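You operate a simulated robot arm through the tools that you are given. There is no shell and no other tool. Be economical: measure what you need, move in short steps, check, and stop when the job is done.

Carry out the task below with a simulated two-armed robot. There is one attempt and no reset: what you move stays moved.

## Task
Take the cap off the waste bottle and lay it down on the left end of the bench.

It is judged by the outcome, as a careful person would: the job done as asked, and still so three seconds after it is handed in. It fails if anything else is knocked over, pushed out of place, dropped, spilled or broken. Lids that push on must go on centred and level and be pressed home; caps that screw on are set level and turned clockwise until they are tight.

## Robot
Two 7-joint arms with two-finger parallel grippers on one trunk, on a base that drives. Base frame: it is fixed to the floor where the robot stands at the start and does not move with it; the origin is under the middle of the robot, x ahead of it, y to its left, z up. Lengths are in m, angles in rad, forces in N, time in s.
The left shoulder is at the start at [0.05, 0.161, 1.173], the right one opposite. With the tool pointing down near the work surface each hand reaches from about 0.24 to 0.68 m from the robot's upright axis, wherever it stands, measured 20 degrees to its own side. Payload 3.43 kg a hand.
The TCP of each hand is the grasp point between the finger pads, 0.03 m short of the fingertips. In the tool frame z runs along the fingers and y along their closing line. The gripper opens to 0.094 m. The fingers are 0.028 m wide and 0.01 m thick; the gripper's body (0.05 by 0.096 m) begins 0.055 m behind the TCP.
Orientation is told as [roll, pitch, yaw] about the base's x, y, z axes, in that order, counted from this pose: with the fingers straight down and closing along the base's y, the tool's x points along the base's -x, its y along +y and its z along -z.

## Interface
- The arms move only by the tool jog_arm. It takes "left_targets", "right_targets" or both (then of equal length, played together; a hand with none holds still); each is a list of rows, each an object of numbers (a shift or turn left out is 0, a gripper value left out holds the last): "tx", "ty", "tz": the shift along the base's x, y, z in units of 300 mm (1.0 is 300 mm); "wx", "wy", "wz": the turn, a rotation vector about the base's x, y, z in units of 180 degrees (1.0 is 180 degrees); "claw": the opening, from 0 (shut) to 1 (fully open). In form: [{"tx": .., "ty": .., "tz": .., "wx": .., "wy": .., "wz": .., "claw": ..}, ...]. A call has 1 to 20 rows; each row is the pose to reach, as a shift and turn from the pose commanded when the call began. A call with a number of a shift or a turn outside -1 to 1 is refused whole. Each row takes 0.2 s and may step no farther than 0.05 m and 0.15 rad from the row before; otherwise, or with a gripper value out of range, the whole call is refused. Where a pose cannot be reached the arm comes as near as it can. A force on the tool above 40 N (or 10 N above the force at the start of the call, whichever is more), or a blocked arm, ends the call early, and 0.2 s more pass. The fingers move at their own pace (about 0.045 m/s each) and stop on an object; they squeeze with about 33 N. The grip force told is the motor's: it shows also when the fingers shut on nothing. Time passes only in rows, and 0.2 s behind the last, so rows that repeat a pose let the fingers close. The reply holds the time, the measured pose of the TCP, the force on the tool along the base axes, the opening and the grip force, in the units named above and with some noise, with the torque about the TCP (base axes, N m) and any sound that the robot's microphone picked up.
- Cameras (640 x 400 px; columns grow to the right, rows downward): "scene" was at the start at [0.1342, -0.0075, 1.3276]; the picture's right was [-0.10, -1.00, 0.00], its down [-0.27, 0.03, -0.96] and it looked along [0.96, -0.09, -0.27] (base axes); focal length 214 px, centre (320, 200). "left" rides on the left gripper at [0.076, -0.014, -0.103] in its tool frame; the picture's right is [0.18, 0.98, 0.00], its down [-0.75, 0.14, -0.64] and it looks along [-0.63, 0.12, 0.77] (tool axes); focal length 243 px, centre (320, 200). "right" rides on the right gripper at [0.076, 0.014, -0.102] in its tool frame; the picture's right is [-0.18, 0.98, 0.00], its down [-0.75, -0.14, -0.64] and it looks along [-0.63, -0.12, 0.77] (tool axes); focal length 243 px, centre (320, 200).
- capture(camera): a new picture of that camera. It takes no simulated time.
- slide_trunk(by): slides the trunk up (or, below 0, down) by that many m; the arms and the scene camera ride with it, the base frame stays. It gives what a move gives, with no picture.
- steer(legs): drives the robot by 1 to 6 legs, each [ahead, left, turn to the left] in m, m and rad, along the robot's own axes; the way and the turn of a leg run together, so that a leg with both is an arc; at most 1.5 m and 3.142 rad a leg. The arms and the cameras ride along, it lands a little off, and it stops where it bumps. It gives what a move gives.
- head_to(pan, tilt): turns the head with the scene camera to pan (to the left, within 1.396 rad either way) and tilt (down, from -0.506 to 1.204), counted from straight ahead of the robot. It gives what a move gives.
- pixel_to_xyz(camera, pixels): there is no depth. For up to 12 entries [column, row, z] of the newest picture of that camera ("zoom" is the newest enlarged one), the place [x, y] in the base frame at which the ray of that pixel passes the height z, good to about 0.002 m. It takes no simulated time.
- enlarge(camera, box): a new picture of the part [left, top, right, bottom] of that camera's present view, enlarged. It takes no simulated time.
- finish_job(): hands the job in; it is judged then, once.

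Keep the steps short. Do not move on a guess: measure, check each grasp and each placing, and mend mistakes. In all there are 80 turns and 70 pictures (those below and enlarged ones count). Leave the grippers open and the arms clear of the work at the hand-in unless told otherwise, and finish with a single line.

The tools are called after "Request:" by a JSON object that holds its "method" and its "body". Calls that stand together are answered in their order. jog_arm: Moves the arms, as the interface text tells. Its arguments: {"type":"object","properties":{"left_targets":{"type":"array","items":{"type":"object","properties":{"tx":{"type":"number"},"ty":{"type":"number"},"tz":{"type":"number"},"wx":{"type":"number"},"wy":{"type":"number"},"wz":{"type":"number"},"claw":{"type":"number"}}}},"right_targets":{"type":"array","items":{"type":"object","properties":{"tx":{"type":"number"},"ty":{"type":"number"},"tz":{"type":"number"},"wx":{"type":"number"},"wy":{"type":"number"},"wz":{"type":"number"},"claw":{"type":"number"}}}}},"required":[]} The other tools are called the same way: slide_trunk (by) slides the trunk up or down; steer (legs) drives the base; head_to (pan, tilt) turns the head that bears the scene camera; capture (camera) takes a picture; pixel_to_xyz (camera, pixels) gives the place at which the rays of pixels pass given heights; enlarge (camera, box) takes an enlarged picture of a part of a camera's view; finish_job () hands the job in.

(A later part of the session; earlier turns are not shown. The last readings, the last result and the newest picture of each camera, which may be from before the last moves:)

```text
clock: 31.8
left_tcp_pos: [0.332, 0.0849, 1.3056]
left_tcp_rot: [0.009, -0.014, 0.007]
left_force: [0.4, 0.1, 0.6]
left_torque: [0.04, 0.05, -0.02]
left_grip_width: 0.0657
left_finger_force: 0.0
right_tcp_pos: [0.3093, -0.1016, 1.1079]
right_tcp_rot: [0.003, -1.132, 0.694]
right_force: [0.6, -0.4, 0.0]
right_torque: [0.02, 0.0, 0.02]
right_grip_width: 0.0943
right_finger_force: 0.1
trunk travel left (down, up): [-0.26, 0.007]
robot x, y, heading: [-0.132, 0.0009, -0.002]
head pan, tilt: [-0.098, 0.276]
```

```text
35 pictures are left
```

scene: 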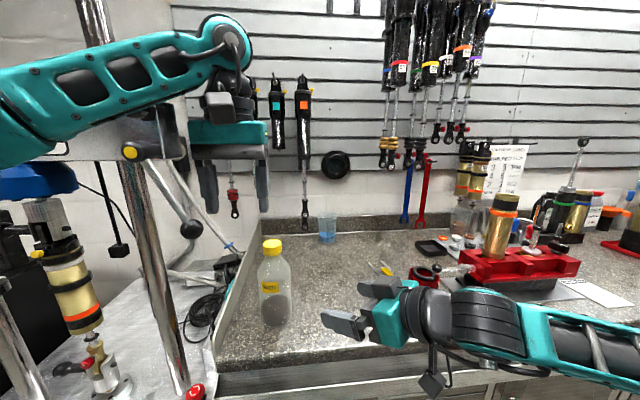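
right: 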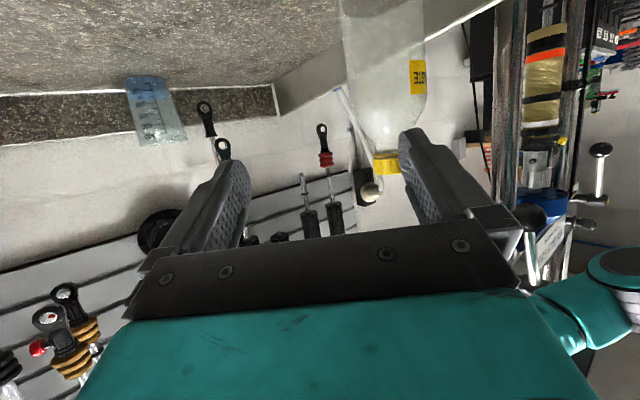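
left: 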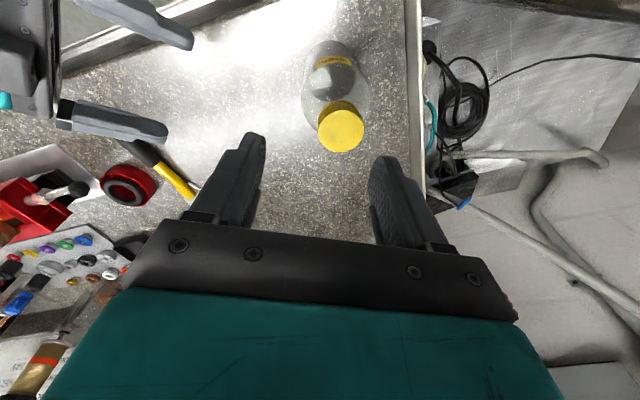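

By triangulation, the ball lever (0.39, 0.20, 1.23) and its knob (0.36, 0.25, 1.37) are unmoved within my error, but they crowd the left arm. I strafe 0.2 m right at this distance, then go forward 0.1 m so both arms reach the bottle from the right.

Request:
{"method": "steer", "body": {"legs": [[0, -0.2, 0], [0.1, 0, 0]]}}

Request:
{"method": "capture", "body": {"camera": "scene"}}

```text
clock: 34.9
left_tcp_pos: [0.4344, -0.1208, 1.305]
left_tcp_rot: [0.007, -0.011, 0.004]
left_force: [-0.2, -0.3, 0.2]
left_torque: [-0.02, 0.03, 0.0]
left_grip_width: 0.066
left_finger_force: 0.1
right_tcp_pos: [0.4108, -0.3067, 1.1079]
right_tcp_rot: [0.003, -1.132, 0.687]
right_force: [-0.7, 0.2, 0.3]
right_torque: [0.04, 0.01, -0.01]
right_grip_width: 0.0939
right_finger_force: 0.1
trunk travel left (down, up): [-0.26, 0.007]
robot x, y, heading: [-0.0278, -0.2038, -0.011]
head pan, tilt: [-0.098, 0.276]
```

```text
34 pictures are left
```

scene: 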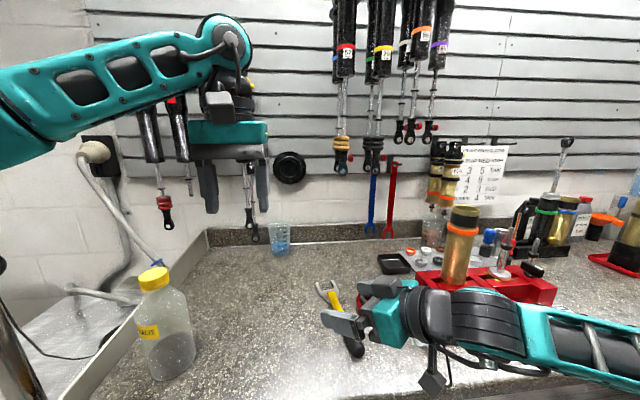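

Clear space now. I move the left hand over the cap to (0.475, 0.058, 1.26), levelling a small residual tilt.

Request:
{"method": "jog_arm", "body": {"left_targets": [{"ty": 0.12, "tx": 0.03, "tz": -0.02, "wx": -0.002, "wy": 0.004}, {"ty": 0.24, "tx": 0.06, "tz": -0.05, "wx": -0.002, "wy": 0.004}, {"ty": 0.36, "tx": 0.09, "tz": -0.08, "wx": -0.002, "wy": 0.004}, {"ty": 0.48, "tx": 0.12, "tz": -0.11, "wx": -0.002, "wy": 0.004}, {"ty": 0.595, "tx": 0.137, "tz": -0.15, "wx": -0.002, "wy": 0.004}, {"ty": 0.595, "tx": 0.137, "tz": -0.15, "wx": -0.002, "wy": 0.004}, {"ty": 0.595, "tx": 0.137, "tz": -0.15, "wx": -0.002, "wy": 0.004}]}}

Request:
{"method": "capture", "body": {"camera": "left"}}

Request:
{"method": "capture", "body": {"camera": "scene"}}

```text
clock: 36.5
left_tcp_pos: [0.4754, 0.0558, 1.2582]
left_tcp_rot: [0.003, 0.0, 0.003]
left_force: [0.1, -0.6, 0.0]
left_torque: [0.01, -0.03, 0.04]
left_grip_width: 0.0657
left_finger_force: 0.0
right_tcp_pos: [0.4093, -0.3064, 1.1083]
right_tcp_rot: [0.0, -1.131, 0.689]
right_force: [-0.2, 0.2, 0.0]
right_torque: [-0.01, -0.01, 0.02]
right_grip_width: 0.0939
right_finger_force: 0.0
trunk travel left (down, up): [-0.26, 0.007]
robot x, y, heading: [-0.0305, -0.2036, -0.008]
head pan, tilt: [-0.098, 0.276]
```

```text
33 pictures are left
```

left: 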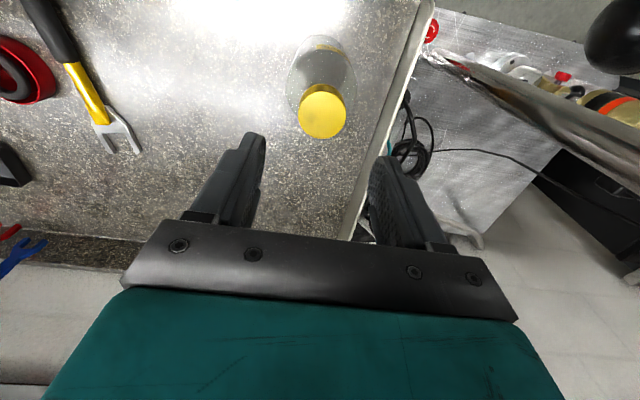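

```text
32 pictures are left
```

scene: 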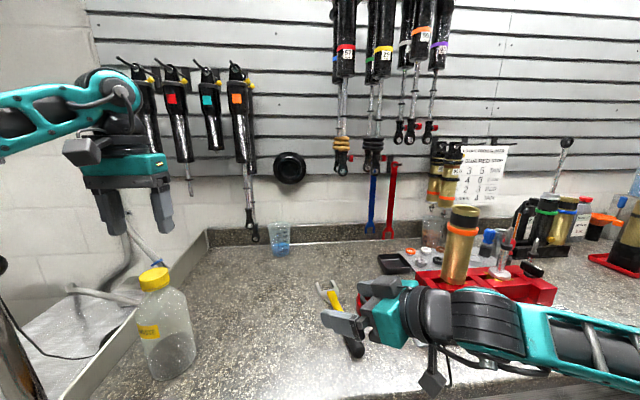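

Reached without obstruction. Now I test the yaw range in place: -50°.

Request:
{"method": "jog_arm", "body": {"left_targets": [{"wz": -0.046}, {"wz": -0.092}, {"wz": -0.138}, {"wz": -0.184}, {"wz": -0.23}, {"wz": -0.276}, {"wz": -0.276}]}}

Request:
{"method": "capture", "body": {"camera": "left"}}

```text
clock: 38.1
left_tcp_pos: [0.4074, 0.0017, 1.241]
left_tcp_rot: [0.003, -0.001, -0.862]
left_force: [0.1, 0.1, -0.3]
left_torque: [-0.01, 0.0, 0.01]
left_grip_width: 0.066
left_finger_force: 0.1
left hand out of reach, approached as far as the arm can: row 4, 5, 6, 7
right_tcp_pos: [0.4092, -0.3073, 1.1089]
right_tcp_rot: [0.004, -1.131, 0.69]
right_force: [-0.6, 0.3, -0.3]
right_torque: [-0.01, 0.02, 0.0]
right_grip_width: 0.0942
right_finger_force: 0.0
trunk travel left (down, up): [-0.26, 0.007]
robot x, y, heading: [-0.03, -0.2037, -0.007]
head pan, tilt: [-0.098, 0.276]
```

```text
31 pictures are left
```

left: 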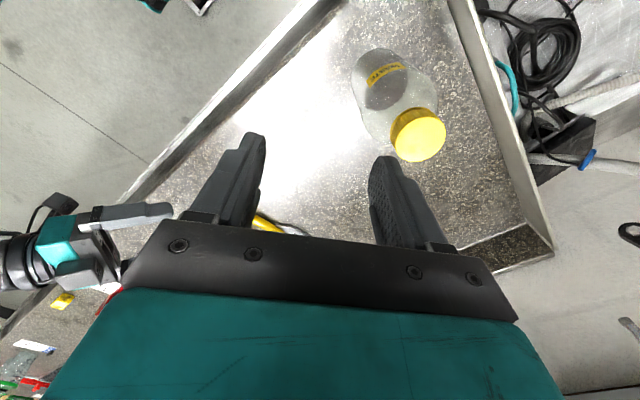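

Yaw is limited to about -25° on that side. I return over the cap and test the positive side up to +80°.

Request:
{"method": "jog_arm", "body": {"left_targets": [{"wz": 0.046, "tx": 0.04, "ty": 0.03, "tz": 0.01}, {"wz": 0.092, "tx": 0.08, "ty": 0.06, "tz": 0.02}, {"wz": 0.138, "tx": 0.12, "ty": 0.09, "tz": 0.03}, {"wz": 0.184, "tx": 0.16, "ty": 0.12, "tz": 0.04}, {"wz": 0.23, "tx": 0.2, "ty": 0.15, "tz": 0.05}, {"wz": 0.276, "tx": 0.226, "ty": 0.184, "tz": 0.06}, {"wz": 0.322, "tx": 0.226, "ty": 0.184, "tz": 0.06}, {"wz": 0.368, "tx": 0.226, "ty": 0.184, "tz": 0.06}, {"wz": 0.414, "tx": 0.226, "ty": 0.184, "tz": 0.06}, {"wz": 0.46, "tx": 0.226, "ty": 0.184, "tz": 0.06}, {"wz": 0.506, "tx": 0.226, "ty": 0.184, "tz": 0.06}, {"wz": 0.552, "tx": 0.226, "ty": 0.184, "tz": 0.06}, {"wz": 0.598, "tx": 0.226, "ty": 0.184, "tz": 0.06}, {"wz": 0.644, "tx": 0.226, "ty": 0.184, "tz": 0.06}, {"wz": 0.69, "tx": 0.226, "ty": 0.184, "tz": 0.06}, {"wz": 0.73, "tx": 0.226, "ty": 0.184, "tz": 0.06}, {"wz": 0.73, "tx": 0.226, "ty": 0.184, "tz": 0.06}]}}

Request:
{"method": "capture", "body": {"camera": "scene"}}

```text
clock: 41.7
left_tcp_pos: [0.4754, 0.0573, 1.2604]
left_tcp_rot: [0.003, -0.001, 1.432]
left_force: [-0.5, -0.2, 0.4]
left_torque: [0.03, 0.01, 0.02]
left_grip_width: 0.0659
left_finger_force: 0.1
right_tcp_pos: [0.4099, -0.3073, 1.108]
right_tcp_rot: [0.004, -1.131, 0.688]
right_force: [0.0, 1.4, -0.6]
right_torque: [-0.02, 0.01, -0.01]
right_grip_width: 0.0938
right_finger_force: 0.0
trunk travel left (down, up): [-0.26, 0.007]
robot x, y, heading: [-0.0284, -0.2048, -0.005]
head pan, tilt: [-0.098, 0.276]
```

```text
30 pictures are left
```

scene: 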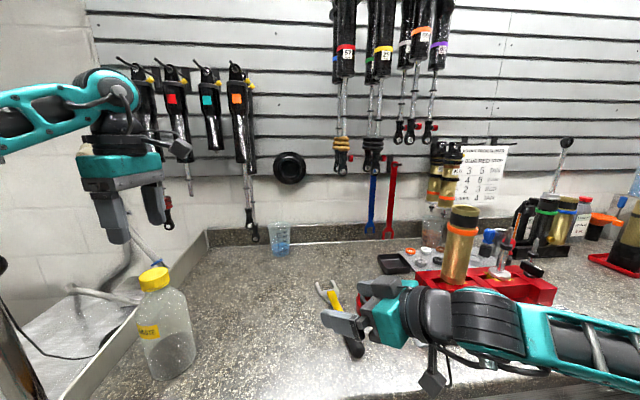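

+82° works fine, so counterclockwise strokes from about -20° to +100° or more are possible. Now the right hand returns to the pre-approach spot (0.372, -0.031, 1.048).

Request:
{"method": "jog_arm", "body": {"right_targets": [{"tx": -0.02, "ty": 0.13, "tz": 0}, {"tx": -0.04, "ty": 0.26, "tz": 0}, {"tx": -0.06, "ty": 0.39, "tz": 0}, {"tx": -0.08, "ty": 0.52, "tz": -0.05}, {"tx": -0.1, "ty": 0.65, "tz": -0.1}, {"tx": -0.12, "ty": 0.78, "tz": -0.15}, {"tx": -0.127, "ty": 0.92, "tz": -0.2}, {"tx": -0.127, "ty": 0.92, "tz": -0.2}]}}

Request:
{"method": "capture", "body": {"camera": "right"}}

```text
clock: 43.5
left_tcp_pos: [0.4771, 0.0563, 1.2603]
left_tcp_rot: [0.004, -0.003, 1.43]
left_force: [-0.2, -0.4, 0.5]
left_torque: [0.01, 0.04, 0.0]
left_grip_width: 0.0658
left_finger_force: 0.0
right_tcp_pos: [0.3714, -0.0304, 1.0545]
right_tcp_rot: [0.002, -1.134, 0.686]
right_force: [0.0, 0.3, -0.4]
right_torque: [0.01, -0.01, 0.01]
right_grip_width: 0.0938
right_finger_force: 0.1
right hand out of reach, approached as far as the arm can: row 5, 6
trunk travel left (down, up): [-0.26, 0.007]
robot x, y, heading: [-0.0301, -0.2023, -0.006]
head pan, tilt: [-0.098, 0.276]
```

```text
29 pictures are left
```

right: 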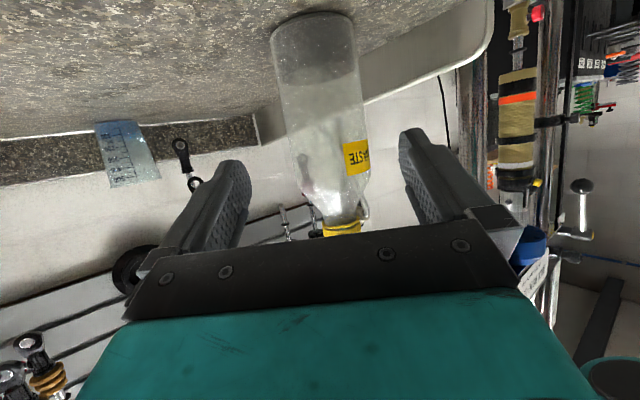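

Aligned within 2 mm. I advance to the grasp in small rows with a 2 mm left trim.

Request:
{"method": "jog_arm", "body": {"right_targets": [{"tx": -0.004, "ty": 0.005, "tz": -0.023}, {"tx": 0.074, "ty": 0.07, "tz": -0.023}, {"tx": 0.152, "ty": 0.135, "tz": -0.023}, {"tx": 0.2, "ty": 0.174, "tz": -0.023}, {"tx": 0.2, "ty": 0.174, "tz": -0.023}]}}

Request:
{"method": "capture", "body": {"camera": "right"}}

```text
clock: 44.7
left_tcp_pos: [0.474, 0.0581, 1.2602]
left_tcp_rot: [0.003, -0.001, 1.429]
left_force: [0.8, 0.8, -0.7]
left_torque: [-0.01, -0.01, 0.04]
left_grip_width: 0.0658
left_finger_force: 0.2
right_tcp_pos: [0.4325, 0.0209, 1.0413]
right_tcp_rot: [0.003, -1.131, 0.689]
right_force: [1.1, 0.3, 1.0]
right_torque: [-0.01, -0.02, -0.02]
right_grip_width: 0.0939
right_finger_force: 0.1
trunk travel left (down, up): [-0.26, 0.007]
robot x, y, heading: [-0.0294, -0.201, -0.006]
head pan, tilt: [-0.098, 0.276]
```

```text
28 pictures are left
```

right: 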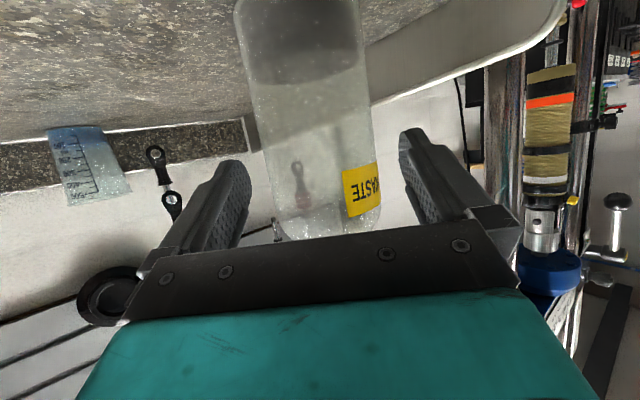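

Centred (264 to 377 at row 145). I advance the remaining 4.5 cm and then close.

Request:
{"method": "jog_arm", "body": {"right_targets": [{"tx": 0.04, "ty": 0.033}, {"tx": 0.08, "ty": 0.066}, {"tx": 0.115, "ty": 0.095}, {"tx": 0.115, "ty": 0.095}, {"tx": 0.115, "ty": 0.095, "claw": 0.75}, {"tx": 0.115, "ty": 0.095, "claw": 0.75}, {"tx": 0.115, "ty": 0.095, "claw": 0.75}, {"tx": 0.115, "ty": 0.095, "claw": 0.75}]}}

Request:
{"method": "enlarge", "body": {"camera": "scene", "box": [60, 180, 260, 400]}}

Request:
{"method": "capture", "body": {"camera": "left"}}

```text
clock: 46.5
left_tcp_pos: [0.4753, 0.0581, 1.2594]
left_tcp_rot: [0.003, 0.0, 1.43]
left_force: [0.0, -0.1, 0.2]
left_torque: [0.01, -0.02, 0.04]
left_grip_width: 0.0658
left_finger_force: 0.0
right_tcp_pos: [0.4648, 0.0498, 1.0418]
right_tcp_rot: [0.003, -1.13, 0.689]
right_force: [-0.7, 0.2, 0.1]
right_torque: [-0.01, 0.03, 0.0]
right_grip_width: 0.0803
right_finger_force: 32.8
trunk travel left (down, up): [-0.26, 0.007]
robot x, y, heading: [-0.0296, -0.2062, -0.001]
head pan, tilt: [-0.098, 0.276]
```

```text
1.82 times, centred on (160, 290) of scene
```

zoom: 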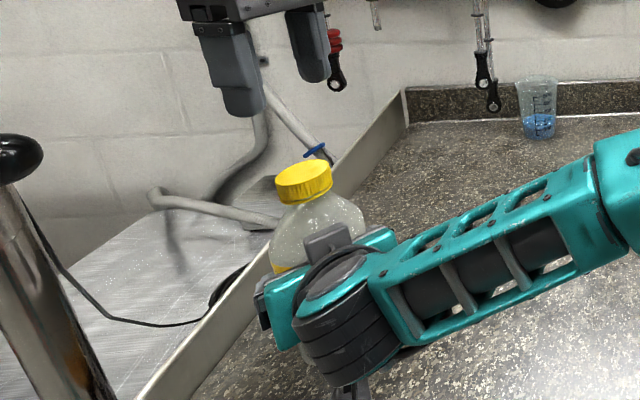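

```text
26 pictures are left
```

left: 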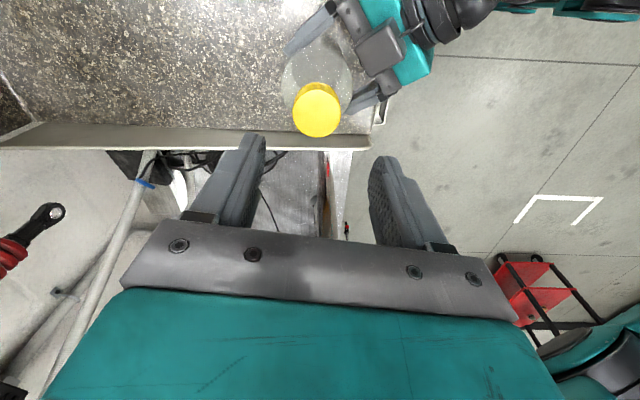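

The bottle is held firmly and stands upright. I measure the cap centre (left pixel (317,110)) before descending.

Request:
{"method": "pixel_to_xyz", "body": {"camera": "left", "pixels": [[317, 110, 1.15], [317, 110, 1.145], [317, 110, 1.155], [294, 110, 1.15], [341, 110, 1.15]]}}

Request:
{"method": "enlarge", "body": {"camera": "left", "box": [260, 60, 380, 160]}}

```text
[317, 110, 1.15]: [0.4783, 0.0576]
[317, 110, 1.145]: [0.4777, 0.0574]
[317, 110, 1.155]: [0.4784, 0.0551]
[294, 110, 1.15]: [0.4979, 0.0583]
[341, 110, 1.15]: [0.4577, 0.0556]
```

```text
4.00 times, centred on (320, 110) of left
```

zoom: 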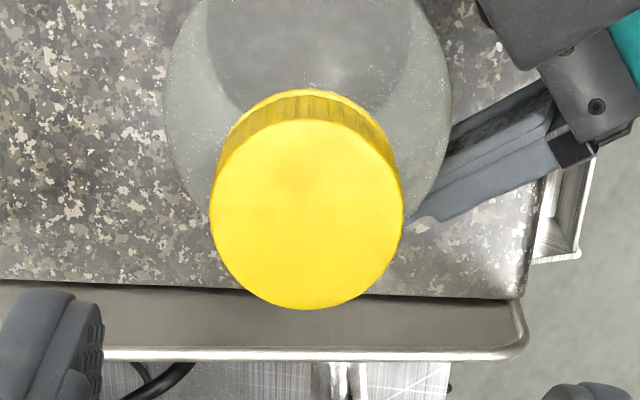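

Cap centre ≈ (0.478, 0.056), diameter ≈ 43 mm. I rotate back to -15° at this height, shifting 3 mm to centre.

Request:
{"method": "jog_arm", "body": {"left_targets": [{"tx": 0.008, "ty": -0.005, "wz": -0.045}, {"tx": 0.008, "ty": -0.005, "wz": -0.09}, {"tx": 0.008, "ty": -0.005, "wz": -0.135}, {"tx": 0.008, "ty": -0.005, "wz": -0.18}, {"tx": 0.008, "ty": -0.005, "wz": -0.225}, {"tx": 0.008, "ty": -0.005, "wz": -0.27}, {"tx": 0.008, "ty": -0.005, "wz": -0.315}, {"tx": 0.008, "ty": -0.005, "wz": -0.36}, {"tx": 0.008, "ty": -0.005, "wz": -0.405}, {"tx": 0.008, "ty": -0.005, "wz": -0.45}, {"tx": 0.008, "ty": -0.005, "wz": -0.495}, {"tx": 0.008, "ty": -0.005, "wz": -0.538}, {"tx": 0.008, "ty": -0.005, "wz": -0.538}]}}

Request:
{"method": "capture", "body": {"camera": "left"}}

```text
clock: 49.3
left_tcp_pos: [0.4764, 0.0567, 1.2597]
left_tcp_rot: [0.002, 0.0, -0.261]
left_force: [0.9, -0.1, 1.1]
left_torque: [-0.02, 0.01, 0.03]
left_grip_width: 0.0659
left_finger_force: 0.2
right_tcp_pos: [0.4657, 0.0519, 1.0409]
right_tcp_rot: [0.004, -1.13, 0.69]
right_force: [-0.9, -0.6, -0.5]
right_torque: [-0.05, 0.06, -0.01]
right_grip_width: 0.0803
right_finger_force: 33.0
trunk travel left (down, up): [-0.26, 0.007]
robot x, y, heading: [-0.0291, -0.2026, -0.004]
head pan, tilt: [-0.098, 0.276]
```

```text
24 pictures are left
```

left: 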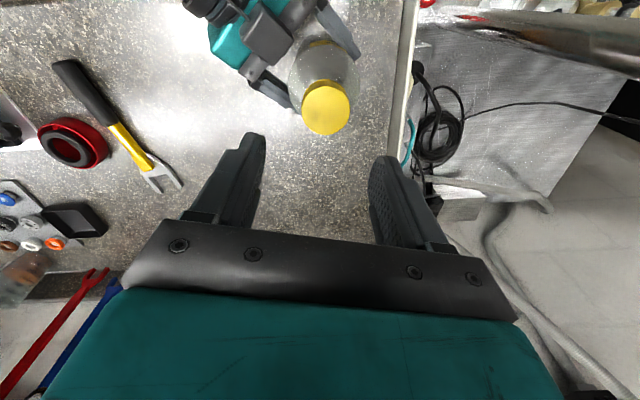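

I check the cap centre (326,109) here with the calibrated ray.

Request:
{"method": "pixel_to_xyz", "body": {"camera": "left", "pixels": [[326, 109, 1.15], [302, 109, 1.15], [350, 109, 1.15], [326, 109, 1.14]]}}

Request:
{"method": "enlarge", "body": {"camera": "left", "box": [260, 60, 380, 160]}}

Request:
{"method": "pixel_to_xyz", "body": {"camera": "zoom", "pixels": [[345, 195, 1.15], [320, 200, 1.15]]}}

```text
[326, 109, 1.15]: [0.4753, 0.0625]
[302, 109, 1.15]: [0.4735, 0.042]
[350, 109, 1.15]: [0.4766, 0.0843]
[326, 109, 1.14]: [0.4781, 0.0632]
```

```text
4.00 times, centred on (320, 110) of left
```

zoom: 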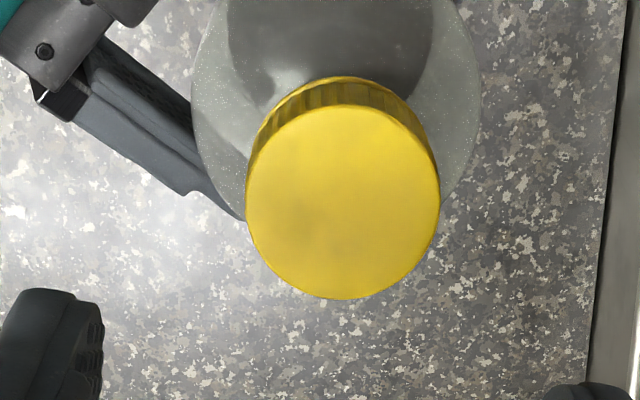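

```text
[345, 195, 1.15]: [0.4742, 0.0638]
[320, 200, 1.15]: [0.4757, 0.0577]
```

Averaging the two views gives a cap centre of (0.4765, 0.060). I shift 3 mm left and descend to z 1.175, then look.

Request:
{"method": "jog_arm", "body": {"left_targets": [{"ty": 0.01, "tz": -0.07}, {"ty": 0.01, "tz": -0.14}, {"ty": 0.01, "tz": -0.21}, {"ty": 0.01, "tz": -0.28}, {"ty": 0.01, "tz": -0.28}]}}

Request:
{"method": "enlarge", "body": {"camera": "left", "box": [200, 60, 440, 240]}}

Request:
{"method": "enlarge", "body": {"camera": "scene", "box": [80, 200, 240, 320]}}

```text
clock: 50.5
left_tcp_pos: [0.478, 0.0611, 1.1754]
left_tcp_rot: [0.001, -0.001, -0.261]
left_force: [0.7, -0.4, -0.6]
left_torque: [0.0, -0.02, 0.01]
left_grip_width: 0.0659
left_finger_force: 0.1
right_tcp_pos: [0.4642, 0.051, 1.0423]
right_tcp_rot: [0.003, -1.132, 0.69]
right_force: [0.2, -0.2, 0.2]
right_torque: [-0.01, 0.06, -0.02]
right_grip_width: 0.0803
right_finger_force: 33.7
trunk travel left (down, up): [-0.26, 0.007]
robot x, y, heading: [-0.0305, -0.2023, -0.009]
head pan, tilt: [-0.098, 0.276]
```

```text
2.22 times, centred on (320, 150) of left
```

zoom: 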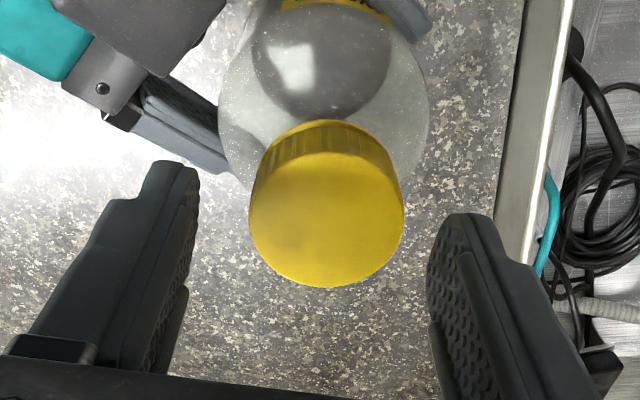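

```text
3.33 times, centred on (160, 260) of scene
```

zoom: 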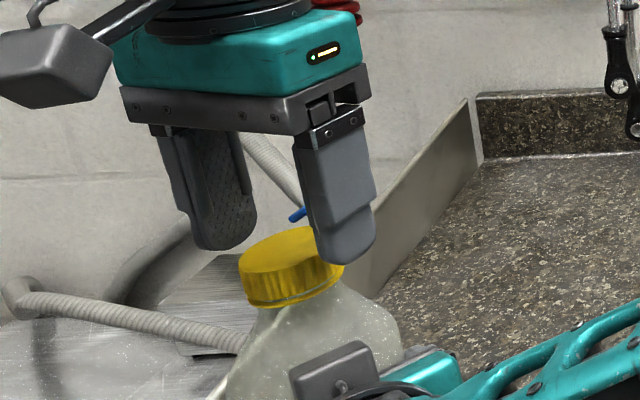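

Nearly centred (2 mm off along the closing line). I trim it, descend to z 1.155 and close on the cap.

Request:
{"method": "jog_arm", "body": {"left_targets": [{"tx": -0.005, "ty": 0.008, "tz": -0.034}, {"tx": -0.005, "ty": 0.008, "tz": -0.068}, {"tx": -0.005, "ty": 0.008, "tz": -0.068}, {"tx": -0.005, "ty": 0.008, "tz": -0.068, "claw": 0.35}, {"tx": -0.005, "ty": 0.008, "tz": -0.068, "claw": 0.35}, {"tx": -0.005, "ty": 0.008, "tz": -0.068, "claw": 0.35}, {"tx": -0.005, "ty": 0.008, "tz": -0.068, "claw": 0.35}]}}

Request:
{"method": "enlarge", "body": {"camera": "scene", "box": [80, 200, 240, 320]}}

```text
clock: 52.1
left_tcp_pos: [0.4769, 0.0634, 1.1551]
left_tcp_rot: [0.002, 0.001, -0.26]
left_force: [2.4, 1.9, 0.3]
left_torque: [0.06, -0.06, 0.03]
left_grip_width: 0.0413
left_finger_force: 32.9
right_tcp_pos: [0.4654, 0.0515, 1.0421]
right_tcp_rot: [0.002, -1.131, 0.691]
right_force: [-3.0, -2.6, 0.8]
right_torque: [0.21, -0.2, -0.01]
right_grip_width: 0.0806
right_finger_force: 32.7
trunk travel left (down, up): [-0.26, 0.007]
robot x, y, heading: [-0.0297, -0.2024, -0.007]
head pan, tilt: [-0.098, 0.276]
```

```text
3.33 times, centred on (160, 260) of scene
```

zoom: 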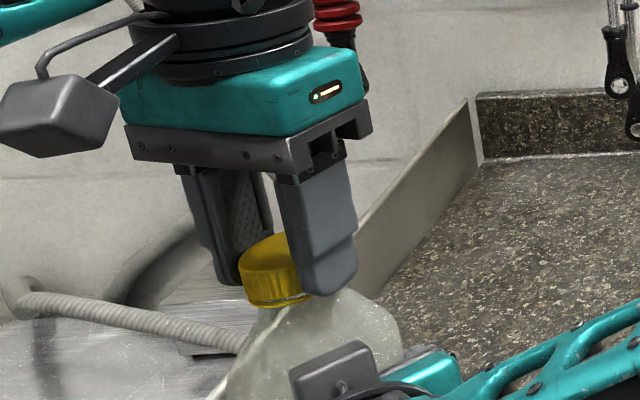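

Gripped at 0.041 m with only ~3 N side force. I turn counterclockwise 65° and read the torque.

Request:
{"method": "jog_arm", "body": {"left_targets": [{"wz": 0.045}, {"wz": 0.09}, {"wz": 0.135}, {"wz": 0.18}, {"wz": 0.225}, {"wz": 0.27}, {"wz": 0.315}, {"wz": 0.36}]}}

Request:
{"method": "enlarge", "body": {"camera": "scene", "box": [80, 200, 240, 320]}}

```text
clock: 53.9
left_tcp_pos: [0.4751, 0.0611, 1.1559]
left_tcp_rot: [0.0, 0.002, 0.871]
left_force: [6.0, -7.5, 4.5]
left_torque: [-0.16, -0.07, -0.04]
left_grip_width: 0.0411
left_finger_force: 33.6
right_tcp_pos: [0.4643, 0.0514, 1.0416]
right_tcp_rot: [0.005, -1.131, 0.691]
right_force: [-6.1, 6.2, -1.5]
right_torque: [-0.69, -0.35, 0.15]
right_grip_width: 0.0805
right_finger_force: 33.2
trunk travel left (down, up): [-0.26, 0.007]
robot x, y, heading: [-0.0328, -0.2032, -0.005]
head pan, tilt: [-0.098, 0.276]
```

```text
3.33 times, centred on (160, 260) of scene
```

zoom: 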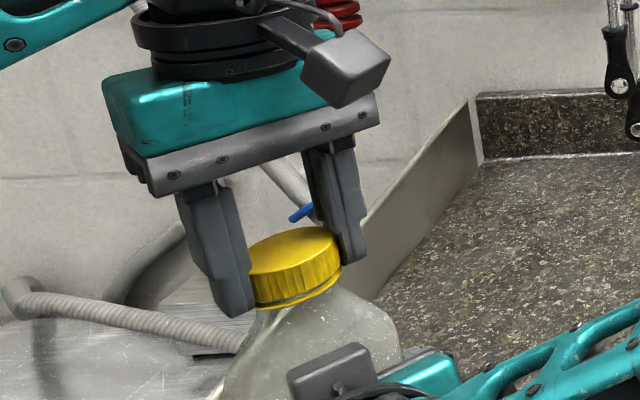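

The cap turned with the hand (the bottle's block and body did not turn), torque is low; there's ~10 N side load. I trim 1.5 mm toward the load direction and keep turning 55° more.

Request:
{"method": "jog_arm", "body": {"left_targets": [{"tx": 0.004, "ty": -0.005}, {"tx": 0.004, "ty": -0.005, "tz": 0.002, "wz": 0.045}, {"tx": 0.004, "ty": -0.005, "tz": 0.003, "wz": 0.09}, {"tx": 0.004, "ty": -0.005, "tz": 0.004, "wz": 0.135}, {"tx": 0.004, "ty": -0.005, "tz": 0.005, "wz": 0.18}, {"tx": 0.004, "ty": -0.005, "tz": 0.006, "wz": 0.225}, {"tx": 0.004, "ty": -0.005, "tz": 0.007, "wz": 0.27}, {"tx": 0.004, "ty": -0.005, "tz": 0.008, "wz": 0.305}]}}

```text
clock: 55.7
left_tcp_pos: [0.4771, 0.061, 1.156]
left_tcp_rot: [-0.001, 0.001, 1.835]
left_force: [15.5, -5.8, -3.1]
left_torque: [-0.25, -0.37, -0.05]
left_grip_width: 0.0415
left_finger_force: 32.9
right_tcp_pos: [0.4648, 0.0512, 1.0415]
right_tcp_rot: [0.003, -1.13, 0.692]
right_force: [-15.3, 5.7, 1.2]
right_torque: [-0.33, -1.39, 0.27]
right_grip_width: 0.0804
right_finger_force: 33.0
trunk travel left (down, up): [-0.26, 0.007]
robot x, y, heading: [-0.0303, -0.2029, -0.007]
head pan, tilt: [-0.098, 0.276]
```

Side load rises to 15 N, so the turning axis is a few mm off the cap's. I open the fingers and measure the centring from the left camera here.

Request:
{"method": "jog_arm", "body": {"left_targets": [{"claw": 0.68}, {"claw": 0.68}, {"claw": 0.68}]}}

Request:
{"method": "enlarge", "body": {"camera": "left", "box": [200, 80, 440, 260]}}

```text
clock: 56.5
left_tcp_pos: [0.4758, 0.0608, 1.1562]
left_tcp_rot: [0.003, -0.002, 1.827]
left_force: [0.4, -0.1, -0.7]
left_torque: [0.01, -0.02, 0.04]
left_grip_width: 0.0644
left_finger_force: 0.1
right_tcp_pos: [0.4657, 0.0498, 1.042]
right_tcp_rot: [0.003, -1.131, 0.687]
right_force: [-0.8, 0.5, -0.1]
right_torque: [-0.03, 0.0, 0.03]
right_grip_width: 0.0803
right_finger_force: 33.0
trunk travel left (down, up): [-0.26, 0.007]
robot x, y, heading: [-0.0285, -0.202, -0.007]
head pan, tilt: [-0.098, 0.276]
```

```text
2.22 times, centred on (320, 170) of left
```

zoom: 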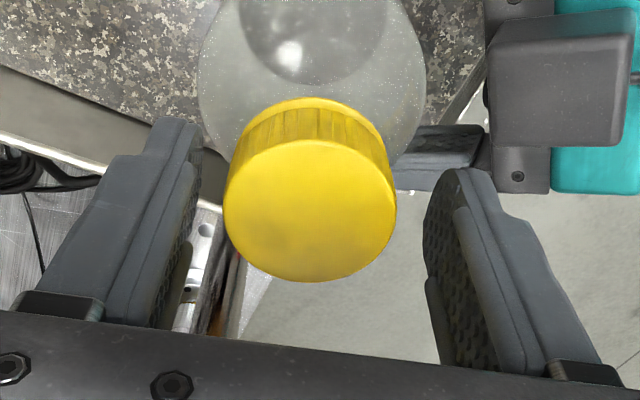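

From both angles the true axis solves to about (0.4787, 0.0623). I lift slightly, rotate back to -15°, re-centre, lower and re-grip.

Request:
{"method": "jog_arm", "body": {"left_targets": [{"tx": 0.008, "ty": 0.005, "tz": 0.07}, {"tx": 0.008, "ty": 0.005, "tz": 0.09, "wz": -0.047}, {"tx": 0.008, "ty": 0.005, "tz": 0.09, "wz": -0.094}, {"tx": 0.008, "ty": 0.005, "tz": 0.09, "wz": -0.141}, {"tx": 0.008, "ty": 0.005, "tz": 0.09, "wz": -0.188}, {"tx": 0.008, "ty": 0.005, "tz": 0.09, "wz": -0.235}, {"tx": 0.008, "ty": 0.005, "tz": 0.09, "wz": -0.282}, {"tx": 0.008, "ty": 0.005, "tz": 0.09, "wz": -0.329}, {"tx": 0.008, "ty": 0.005, "tz": 0.09, "wz": -0.376}, {"tx": 0.008, "ty": 0.005, "tz": 0.09, "wz": -0.423}, {"tx": 0.008, "ty": 0.005, "tz": 0.09, "wz": -0.47}, {"tx": 0.008, "ty": 0.005, "tz": 0.09, "wz": -0.517}, {"tx": 0.008, "ty": 0.005, "tz": 0.09, "wz": -0.564}, {"tx": 0.008, "ty": 0.005, "tz": 0.09, "wz": -0.611}, {"tx": 0.008, "ty": 0.005, "tz": 0.05, "wz": -0.658}, {"tx": 0.008, "ty": 0.005, "tz": 0, "wz": -0.665}, {"tx": 0.008, "ty": 0.005, "tz": 0, "wz": -0.665}, {"tx": 0.008, "ty": 0.005, "tz": 0, "wz": -0.665, "claw": 0.35}, {"tx": 0.008, "ty": 0.005, "tz": 0, "wz": -0.665, "claw": 0.35}, {"tx": 0.008, "ty": 0.005, "tz": 0, "wz": -0.665, "claw": 0.35}]}}

```text
clock: 60.7
left_tcp_pos: [0.479, 0.063, 1.1578]
left_tcp_rot: [0.001, 0.001, -0.259]
left_force: [2.1, 3.0, -0.9]
left_torque: [0.04, -0.04, 0.01]
left_grip_width: 0.0415
left_finger_force: 32.6
right_tcp_pos: [0.4656, 0.0506, 1.0415]
right_tcp_rot: [0.003, -1.131, 0.689]
right_force: [-1.9, -3.2, 0.0]
right_torque: [0.26, -0.16, 0.0]
right_grip_width: 0.0802
right_finger_force: 33.5
trunk travel left (down, up): [-0.26, 0.007]
robot x, y, heading: [-0.0296, -0.2051, -0.008]
head pan, tilt: [-0.098, 0.276]
```

Re-gripped with small side forces. I turn counterclockwise another 125°, rising 2 mm over the stroke.

Request:
{"method": "jog_arm", "body": {"left_targets": [{"wz": 0.046, "ty": 0.002}, {"wz": 0.092, "ty": 0.002}, {"wz": 0.138, "ty": 0.002, "tz": 0.001}, {"wz": 0.184, "ty": 0.002, "tz": 0.001}, {"wz": 0.23, "ty": 0.002, "tz": 0.002}, {"wz": 0.276, "ty": 0.002, "tz": 0.002}, {"wz": 0.322, "ty": 0.002, "tz": 0.003}, {"wz": 0.368, "ty": 0.002, "tz": 0.003}, {"wz": 0.414, "ty": 0.002, "tz": 0.004}, {"wz": 0.46, "ty": 0.002, "tz": 0.005}, {"wz": 0.506, "ty": 0.002, "tz": 0.005}, {"wz": 0.552, "ty": 0.002, "tz": 0.006}, {"wz": 0.598, "ty": 0.002, "tz": 0.007}, {"wz": 0.644, "ty": 0.002, "tz": 0.007}, {"wz": 0.69, "ty": 0.002, "tz": 0.007}]}}

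Request:
{"method": "enlarge", "body": {"camera": "scene", "box": [80, 200, 240, 320]}}

```text
clock: 63.9
left_tcp_pos: [0.4796, 0.0644, 1.1602]
left_tcp_rot: [0.001, -0.003, 1.911]
left_force: [-2.6, -5.4, -0.8]
left_torque: [-0.21, 0.13, 0.0]
left_grip_width: 0.0415
left_finger_force: 32.8
right_tcp_pos: [0.465, 0.0511, 1.0416]
right_tcp_rot: [0.003, -1.132, 0.69]
right_force: [3.4, 4.9, -0.4]
right_torque: [-0.42, 0.31, 0.02]
right_grip_width: 0.0803
right_finger_force: 33.1
trunk travel left (down, up): [-0.26, 0.007]
robot x, y, heading: [-0.0344, -0.2036, -0.007]
head pan, tilt: [-0.098, 0.276]
```

```text
3.33 times, centred on (160, 260) of scene
```

zoom: 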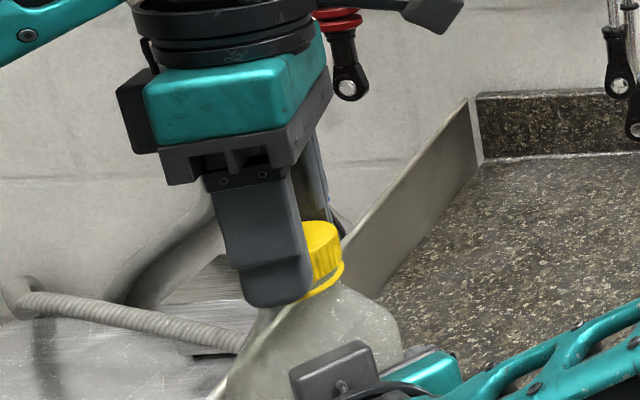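

Torque is about nil now after ~245°. I test gently whether the cap is free by lifting 4 mm.

Request:
{"method": "jog_arm", "body": {"left_targets": [{"tz": 0.005}, {"tz": 0.01}, {"tz": 0.014}]}}

Request:
{"method": "enlarge", "body": {"camera": "scene", "box": [80, 200, 240, 320]}}

```text
clock: 64.7
left_tcp_pos: [0.4796, 0.0641, 1.1618]
left_tcp_rot: [0.006, -0.004, 1.907]
left_force: [-3.1, -0.1, -13.4]
left_torque: [0.01, -0.28, -0.01]
left_grip_width: 0.0413
left_finger_force: 33.2
right_tcp_pos: [0.4657, 0.0504, 1.0434]
right_tcp_rot: [0.003, -1.135, 0.69]
right_force: [2.2, 1.7, 10.3]
right_torque: [0.06, 0.38, -0.03]
right_grip_width: 0.08
right_finger_force: 32.7
trunk travel left (down, up): [-0.26, 0.007]
robot x, y, heading: [-0.0289, -0.2005, -0.006]
head pan, tilt: [-0.098, 0.276]
```

```text
3.33 times, centred on (160, 260) of scene
```

zoom: 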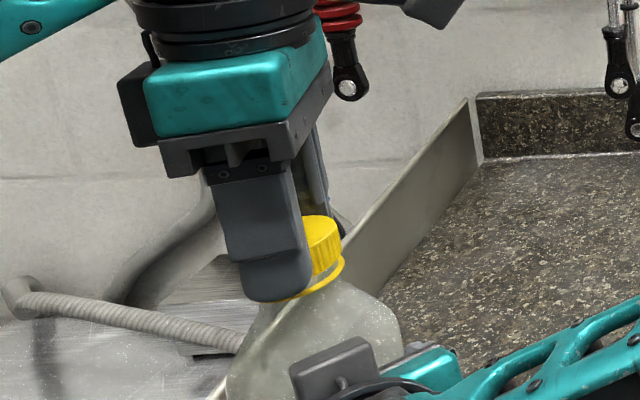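

Still threaded (13 N pull). I settle back down, open, lift, rotate back for another stroke.

Request:
{"method": "jog_arm", "body": {"left_targets": [{"tz": -0.012}, {"tz": -0.012, "claw": 0.68}, {"tz": -0.012, "claw": 0.68}, {"tz": 0.06}, {"ty": -0.003, "tz": 0.08, "wz": -0.047}, {"ty": -0.003, "tz": 0.08, "wz": -0.094}, {"ty": -0.003, "tz": 0.08, "wz": -0.141}, {"ty": -0.003, "tz": 0.08, "wz": -0.188}, {"ty": -0.003, "tz": 0.08, "wz": -0.235}, {"ty": -0.003, "tz": 0.08, "wz": -0.282}, {"ty": -0.003, "tz": 0.08, "wz": -0.329}, {"ty": -0.003, "tz": 0.08, "wz": -0.376}, {"ty": -0.003, "tz": 0.08, "wz": -0.423}, {"ty": -0.003, "tz": 0.08, "wz": -0.47}, {"ty": -0.003, "tz": 0.08, "wz": -0.517}, {"ty": -0.003, "tz": 0.08, "wz": -0.564}, {"ty": -0.003, "tz": 0.08, "wz": -0.611}, {"ty": -0.003, "tz": 0.08, "wz": -0.658}, {"ty": -0.003, "tz": 0.03, "wz": -0.69}, {"ty": -0.003, "tz": -0.008, "wz": -0.69}]}}

Request:
{"method": "jog_arm", "body": {"left_targets": [{"claw": 0.35}, {"claw": 0.35}, {"claw": 0.35}, {"claw": 0.35}]}}

```text
clock: 68.9
left_tcp_pos: [0.4788, 0.0617, 1.1626]
left_tcp_rot: [0.003, 0.001, -0.262]
left_force: [0.6, 0.3, -0.1]
left_torque: [0.0, 0.01, 0.04]
left_grip_width: 0.064
left_finger_force: 0.0
right_tcp_pos: [0.4658, 0.0499, 1.0413]
right_tcp_rot: [0.003, -1.131, 0.689]
right_force: [1.1, 0.3, -0.5]
right_torque: [-0.04, 0.0, -0.01]
right_grip_width: 0.0799
right_finger_force: 32.9
trunk travel left (down, up): [-0.26, 0.007]
robot x, y, heading: [-0.0298, -0.2034, -0.003]
head pan, tilt: [-0.098, 0.276]
```

```text
clock: 69.9
left_tcp_pos: [0.4801, 0.0622, 1.1614]
left_tcp_rot: [0.006, 0.0, -0.259]
left_force: [6.4, 8.7, -0.7]
left_torque: [0.2, -0.11, -0.01]
left_grip_width: 0.0412
left_finger_force: 33.2
right_tcp_pos: [0.4646, 0.0509, 1.0417]
right_tcp_rot: [0.005, -1.132, 0.689]
right_force: [-6.4, -10.2, -0.3]
right_torque: [0.86, -0.58, -0.07]
right_grip_width: 0.0801
right_finger_force: 33.4
trunk travel left (down, up): [-0.26, 0.007]
robot x, y, heading: [-0.0301, -0.2045, -0.009]
head pan, tilt: [-0.098, 0.276]
```

Good grip; I trim 1.5 mm toward the side load and make the third stroke of 125°, rising 2 mm.

Request:
{"method": "jog_arm", "body": {"left_targets": [{"tx": 0.002, "ty": 0.005}, {"wz": 0.046, "tx": 0.002, "ty": 0.005}, {"wz": 0.092, "tx": 0.002, "ty": 0.005}, {"wz": 0.138, "tx": 0.002, "ty": 0.005, "tz": 0.001}, {"wz": 0.184, "tx": 0.002, "ty": 0.005, "tz": 0.001}, {"wz": 0.23, "tx": 0.002, "ty": 0.005, "tz": 0.002}, {"wz": 0.276, "tx": 0.002, "ty": 0.005, "tz": 0.002}, {"wz": 0.322, "tx": 0.002, "ty": 0.005, "tz": 0.003}, {"wz": 0.368, "tx": 0.002, "ty": 0.005, "tz": 0.003}, {"wz": 0.414, "tx": 0.002, "ty": 0.005, "tz": 0.004}, {"wz": 0.46, "tx": 0.002, "ty": 0.005, "tz": 0.005}, {"wz": 0.506, "tx": 0.002, "ty": 0.005, "tz": 0.005}, {"wz": 0.552, "tx": 0.002, "ty": 0.005, "tz": 0.006}, {"wz": 0.598, "tx": 0.002, "ty": 0.005, "tz": 0.007}, {"wz": 0.644, "tx": 0.002, "ty": 0.005, "tz": 0.007}, {"wz": 0.69, "tx": 0.002, "ty": 0.005, "tz": 0.007}]}}

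Request:
{"method": "jog_arm", "body": {"left_targets": [{"tz": 0.005}, {"tz": 0.01}, {"tz": 0.014}]}}

Request:
{"method": "enlarge", "body": {"camera": "scene", "box": [80, 200, 240, 320]}}

```text
clock: 73.3
left_tcp_pos: [0.4816, 0.0647, 1.1632]
left_tcp_rot: [0.0, -0.001, 1.913]
left_force: [-1.1, -1.3, 0.0]
left_torque: [-0.04, 0.02, -0.01]
left_grip_width: 0.0411
left_finger_force: 32.7
right_tcp_pos: [0.4645, 0.0506, 1.0414]
right_tcp_rot: [0.004, -1.132, 0.69]
right_force: [0.8, 1.2, 0.1]
right_torque: [-0.13, 0.13, 0.03]
right_grip_width: 0.0802
right_finger_force: 33.0
trunk travel left (down, up): [-0.26, 0.007]
robot x, y, heading: [-0.0309, -0.2049, -0.009]
head pan, tilt: [-0.098, 0.276]
```

```text
clock: 74.1
left_tcp_pos: [0.4799, 0.0639, 1.1682]
left_tcp_rot: [0.002, 0.0, 1.908]
left_force: [0.7, -0.7, -0.9]
left_torque: [-0.01, -0.02, 0.02]
left_grip_width: 0.0413
left_finger_force: 32.7
right_tcp_pos: [0.4654, 0.0506, 1.0418]
right_tcp_rot: [0.003, -1.13, 0.692]
right_force: [-0.5, 1.1, 0.5]
right_torque: [-0.16, 0.0, 0.02]
right_grip_width: 0.0802
right_finger_force: 33.4
trunk travel left (down, up): [-0.26, 0.007]
robot x, y, heading: [-0.0282, -0.2023, -0.009]
head pan, tilt: [-0.098, 0.276]
```

```text
3.33 times, centred on (160, 260) of scene
```

zoom: 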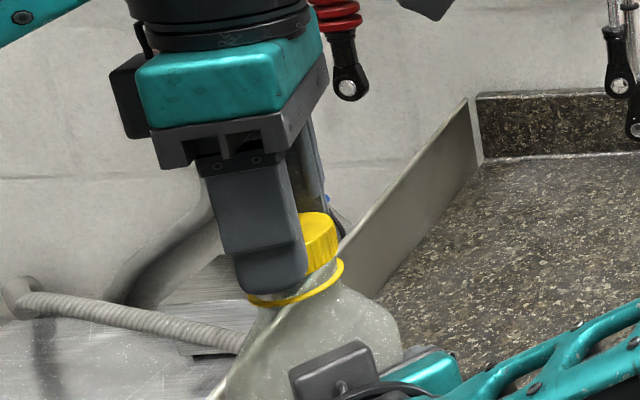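

The pull is now under 1 N and the neck shows beneath the cap: it is free. I lift it straight up 9 cm.

Request:
{"method": "jog_arm", "body": {"left_targets": [{"tz": 0.05}, {"tz": 0.1}, {"tz": 0.15}, {"tz": 0.2}, {"tz": 0.25}, {"tz": 0.3}, {"tz": 0.3}]}}

Request:
{"method": "capture", "body": {"camera": "scene"}}

```text
clock: 75.7
left_tcp_pos: [0.4794, 0.0636, 1.257]
left_tcp_rot: [0.003, 0.001, 1.907]
left_force: [0.8, 1.0, 0.3]
left_torque: [0.02, 0.01, 0.04]
left_grip_width: 0.0411
left_finger_force: 32.5
right_tcp_pos: [0.4651, 0.0518, 1.0408]
right_tcp_rot: [0.004, -1.13, 0.69]
right_force: [0.3, -0.1, 0.8]
right_torque: [-0.04, 0.02, 0.02]
right_grip_width: 0.0802
right_finger_force: 33.2
trunk travel left (down, up): [-0.26, 0.007]
robot x, y, heading: [-0.0302, -0.2058, -0.007]
head pan, tilt: [-0.098, 0.276]
```

```text
14 pictures are left
```

scene: 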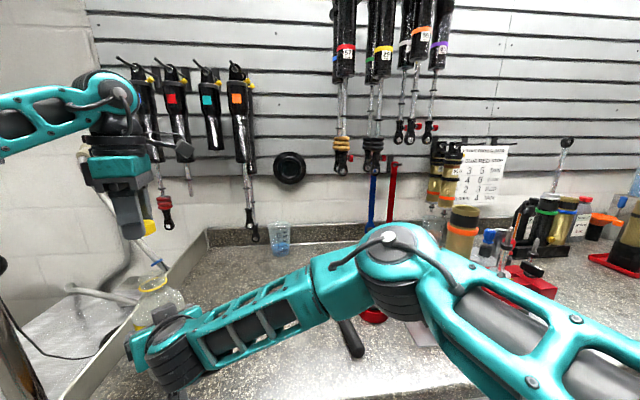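

The cap is in the left hand and the bottle stays upright. Now I release the bottle with the right hand, back straight off and move right.

Request:
{"method": "jog_arm", "body": {"right_targets": [{"claw": 1.0}, {"claw": 1.0}, {"claw": 1.0}, {"tx": -0.05, "ty": -0.041}, {"tx": -0.1, "ty": -0.082}, {"tx": -0.15, "ty": -0.123}, {"tx": -0.2, "ty": -0.164}, {"tx": -0.25, "ty": -0.205}, {"tx": -0.31, "ty": -0.26}, {"tx": -0.31, "ty": -0.37, "tz": 0.05}, {"tx": -0.29, "ty": -0.49, "tz": 0.1}, {"tx": -0.27, "ty": -0.61, "tz": 0.15}, {"tx": -0.25, "ty": -0.73, "tz": 0.2}, {"tx": -0.23, "ty": -0.85, "tz": 0.2}, {"tx": -0.21, "ty": -0.97, "tz": 0.2}, {"tx": -0.21, "ty": -0.97, "tz": 0.2}]}}

Request:
{"method": "capture", "body": {"camera": "scene"}}

Request:
{"method": "capture", "body": {"camera": "left"}}

```text
clock: 79.1
left_tcp_pos: [0.4811, 0.0631, 1.2572]
left_tcp_rot: [0.003, -0.001, 1.907]
left_force: [-0.9, -0.5, 0.0]
left_torque: [0.01, 0.01, 0.05]
left_grip_width: 0.0413
left_finger_force: 32.9
right_tcp_pos: [0.4019, -0.2394, 1.1008]
right_tcp_rot: [0.003, -1.129, 0.693]
right_force: [0.0, -0.1, 0.8]
right_torque: [-0.02, 0.0, -0.02]
right_grip_width: 0.0941
right_finger_force: 0.1
right hand out of reach, approached as far as the arm can: row 10, 11, 12
trunk travel left (down, up): [-0.26, 0.007]
robot x, y, heading: [-0.0311, -0.2022, -0.004]
head pan, tilt: [-0.098, 0.276]
```

```text
13 pictures are left
```

scene: 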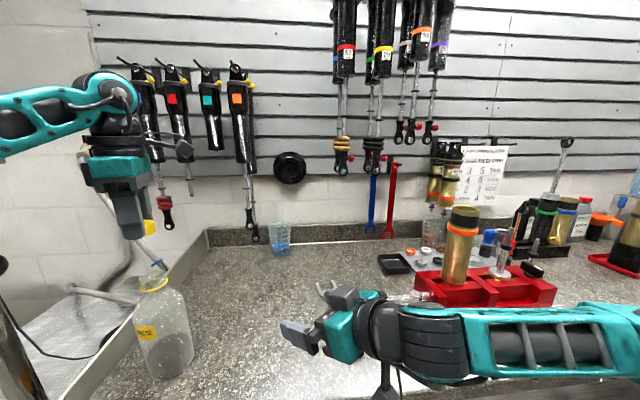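

```text
12 pictures are left
```

left: 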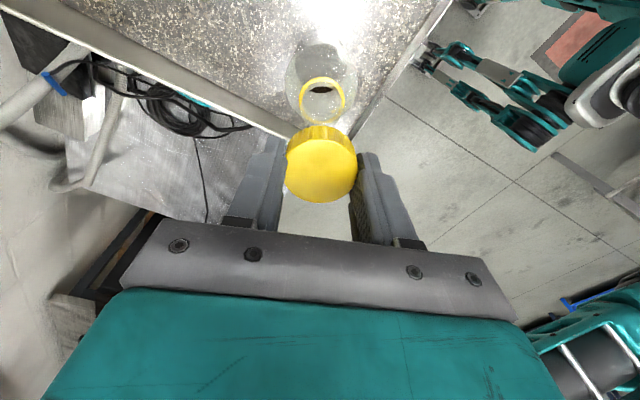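

Bottle upright and untouched. I measure where the left side panel's foot lies (scene line from about (207,248) to (100,385)), to choose the laying spot.

Request:
{"method": "pixel_to_xyz", "body": {"camera": "scene", "pixels": [[207, 248, 0.945], [190, 275, 0.945], [105, 385, 0.945], [165, 377, 0.945], [279, 255, 0.945]]}}

Request:
{"method": "enlarge", "body": {"camera": "scene", "box": [90, 220, 300, 390]}}

Request:
{"method": "pixel_to_xyz", "body": {"camera": "zoom", "pixels": [[350, 110, 0.945], [300, 170, 0.945]]}}

```text
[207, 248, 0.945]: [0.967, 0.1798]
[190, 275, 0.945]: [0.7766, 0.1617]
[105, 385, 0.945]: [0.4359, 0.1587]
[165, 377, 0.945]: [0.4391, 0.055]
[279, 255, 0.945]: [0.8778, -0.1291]
```

```text
2.35 times, centred on (195, 305) of scene
```

zoom: 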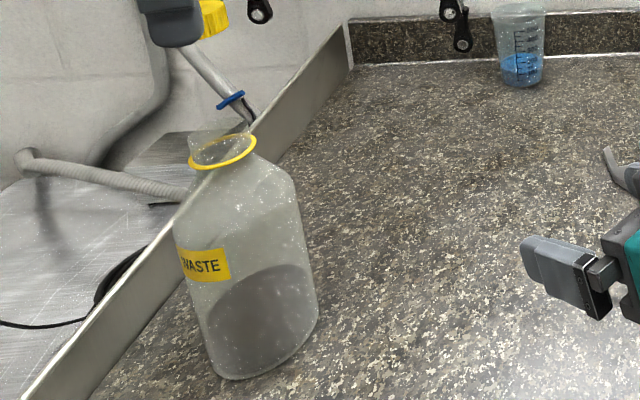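

```text
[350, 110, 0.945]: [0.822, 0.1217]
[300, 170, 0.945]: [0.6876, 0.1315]
```

The panel foot lies at y≈0.165; open bench behind the bottle near (0.59, 0.10) is a good left-end spot. I carry the cap there, going past the bottle high and then down to z≈1.07.

Request:
{"method": "jog_arm", "body": {"left_targets": [{"tx": 0.12, "ty": 0.04}, {"tx": 0.233, "ty": 0.08}, {"tx": 0.28, "ty": 0.1, "tz": -0.1}, {"tx": 0.32, "ty": 0.115, "tz": -0.23}, {"tx": 0.35, "ty": 0.123, "tz": -0.37}, {"tx": 0.367, "ty": 0.123, "tz": -0.5}, {"tx": 0.367, "ty": 0.123, "tz": -0.62}, {"tx": 0.367, "ty": 0.123, "tz": -0.62}]}}

Request:
{"method": "capture", "body": {"camera": "scene"}}

Request:
{"method": "capture", "body": {"camera": "left"}}

```text
clock: 80.9
left_tcp_pos: [0.5919, 0.0986, 1.0745]
left_tcp_rot: [0.001, -0.002, 1.906]
left_force: [-0.1, -0.1, 0.2]
left_torque: [-0.03, -0.02, -0.01]
left_grip_width: 0.0409
left_finger_force: 33.2
right_tcp_pos: [0.4037, -0.2421, 1.1003]
right_tcp_rot: [0.006, -1.133, 0.688]
right_force: [0.2, -0.6, 0.3]
right_torque: [-0.01, -0.02, 0.04]
right_grip_width: 0.0938
right_finger_force: 0.1
trunk travel left (down, up): [-0.26, 0.007]
robot x, y, heading: [-0.0293, -0.2022, -0.01]
head pan, tilt: [-0.098, 0.276]
```

```text
10 pictures are left
```

scene: 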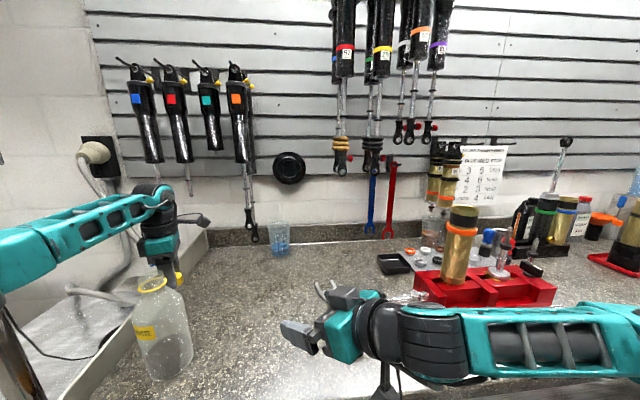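

```text
9 pictures are left
```

left: 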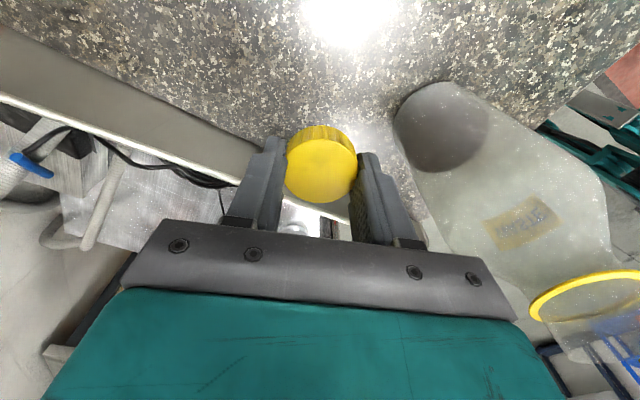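

From the rays, the left forearm would pass right over the bottle's mouth if I lowered here. I move the cap sideways to y≈0.025 (still at the bench's left end, next to the bottle), where the forearm runs beside the bottle, then lower half way and look.

Request:
{"method": "jog_arm", "body": {"left_targets": [{"ty": -0.08}, {"ty": -0.16}, {"ty": -0.245}, {"ty": -0.245, "tz": -0.07}, {"ty": -0.245, "tz": -0.14}, {"ty": -0.245, "tz": -0.14}]}}

Request:
{"method": "enlarge", "body": {"camera": "scene", "box": [0, 150, 320, 390]}}

```text
clock: 82.3
left_tcp_pos: [0.5902, 0.0259, 1.0287]
left_tcp_rot: [0.003, 0.0, 1.908]
left_force: [-0.4, 0.3, -0.8]
left_torque: [-0.01, -0.03, 0.0]
left_grip_width: 0.0414
left_finger_force: 33.2
right_tcp_pos: [0.4024, -0.2414, 1.0999]
right_tcp_rot: [0.001, -1.133, 0.689]
right_force: [0.2, -0.3, -0.6]
right_torque: [0.0, 0.01, -0.04]
right_grip_width: 0.0941
right_finger_force: 0.1
trunk travel left (down, up): [-0.26, 0.007]
robot x, y, heading: [-0.0315, -0.2034, -0.009]
head pan, tilt: [-0.098, 0.276]
```

```text
1.67 times, centred on (160, 270) of scene
```

zoom: 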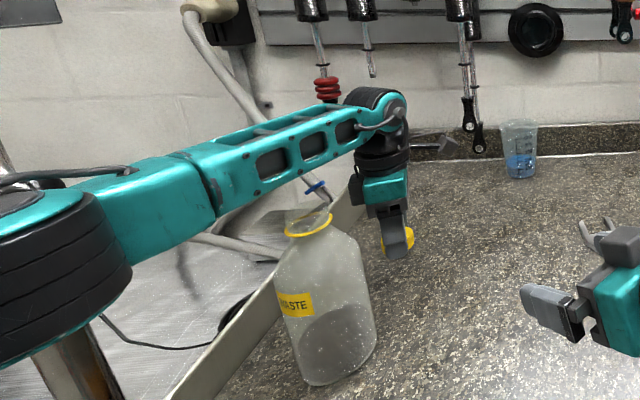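

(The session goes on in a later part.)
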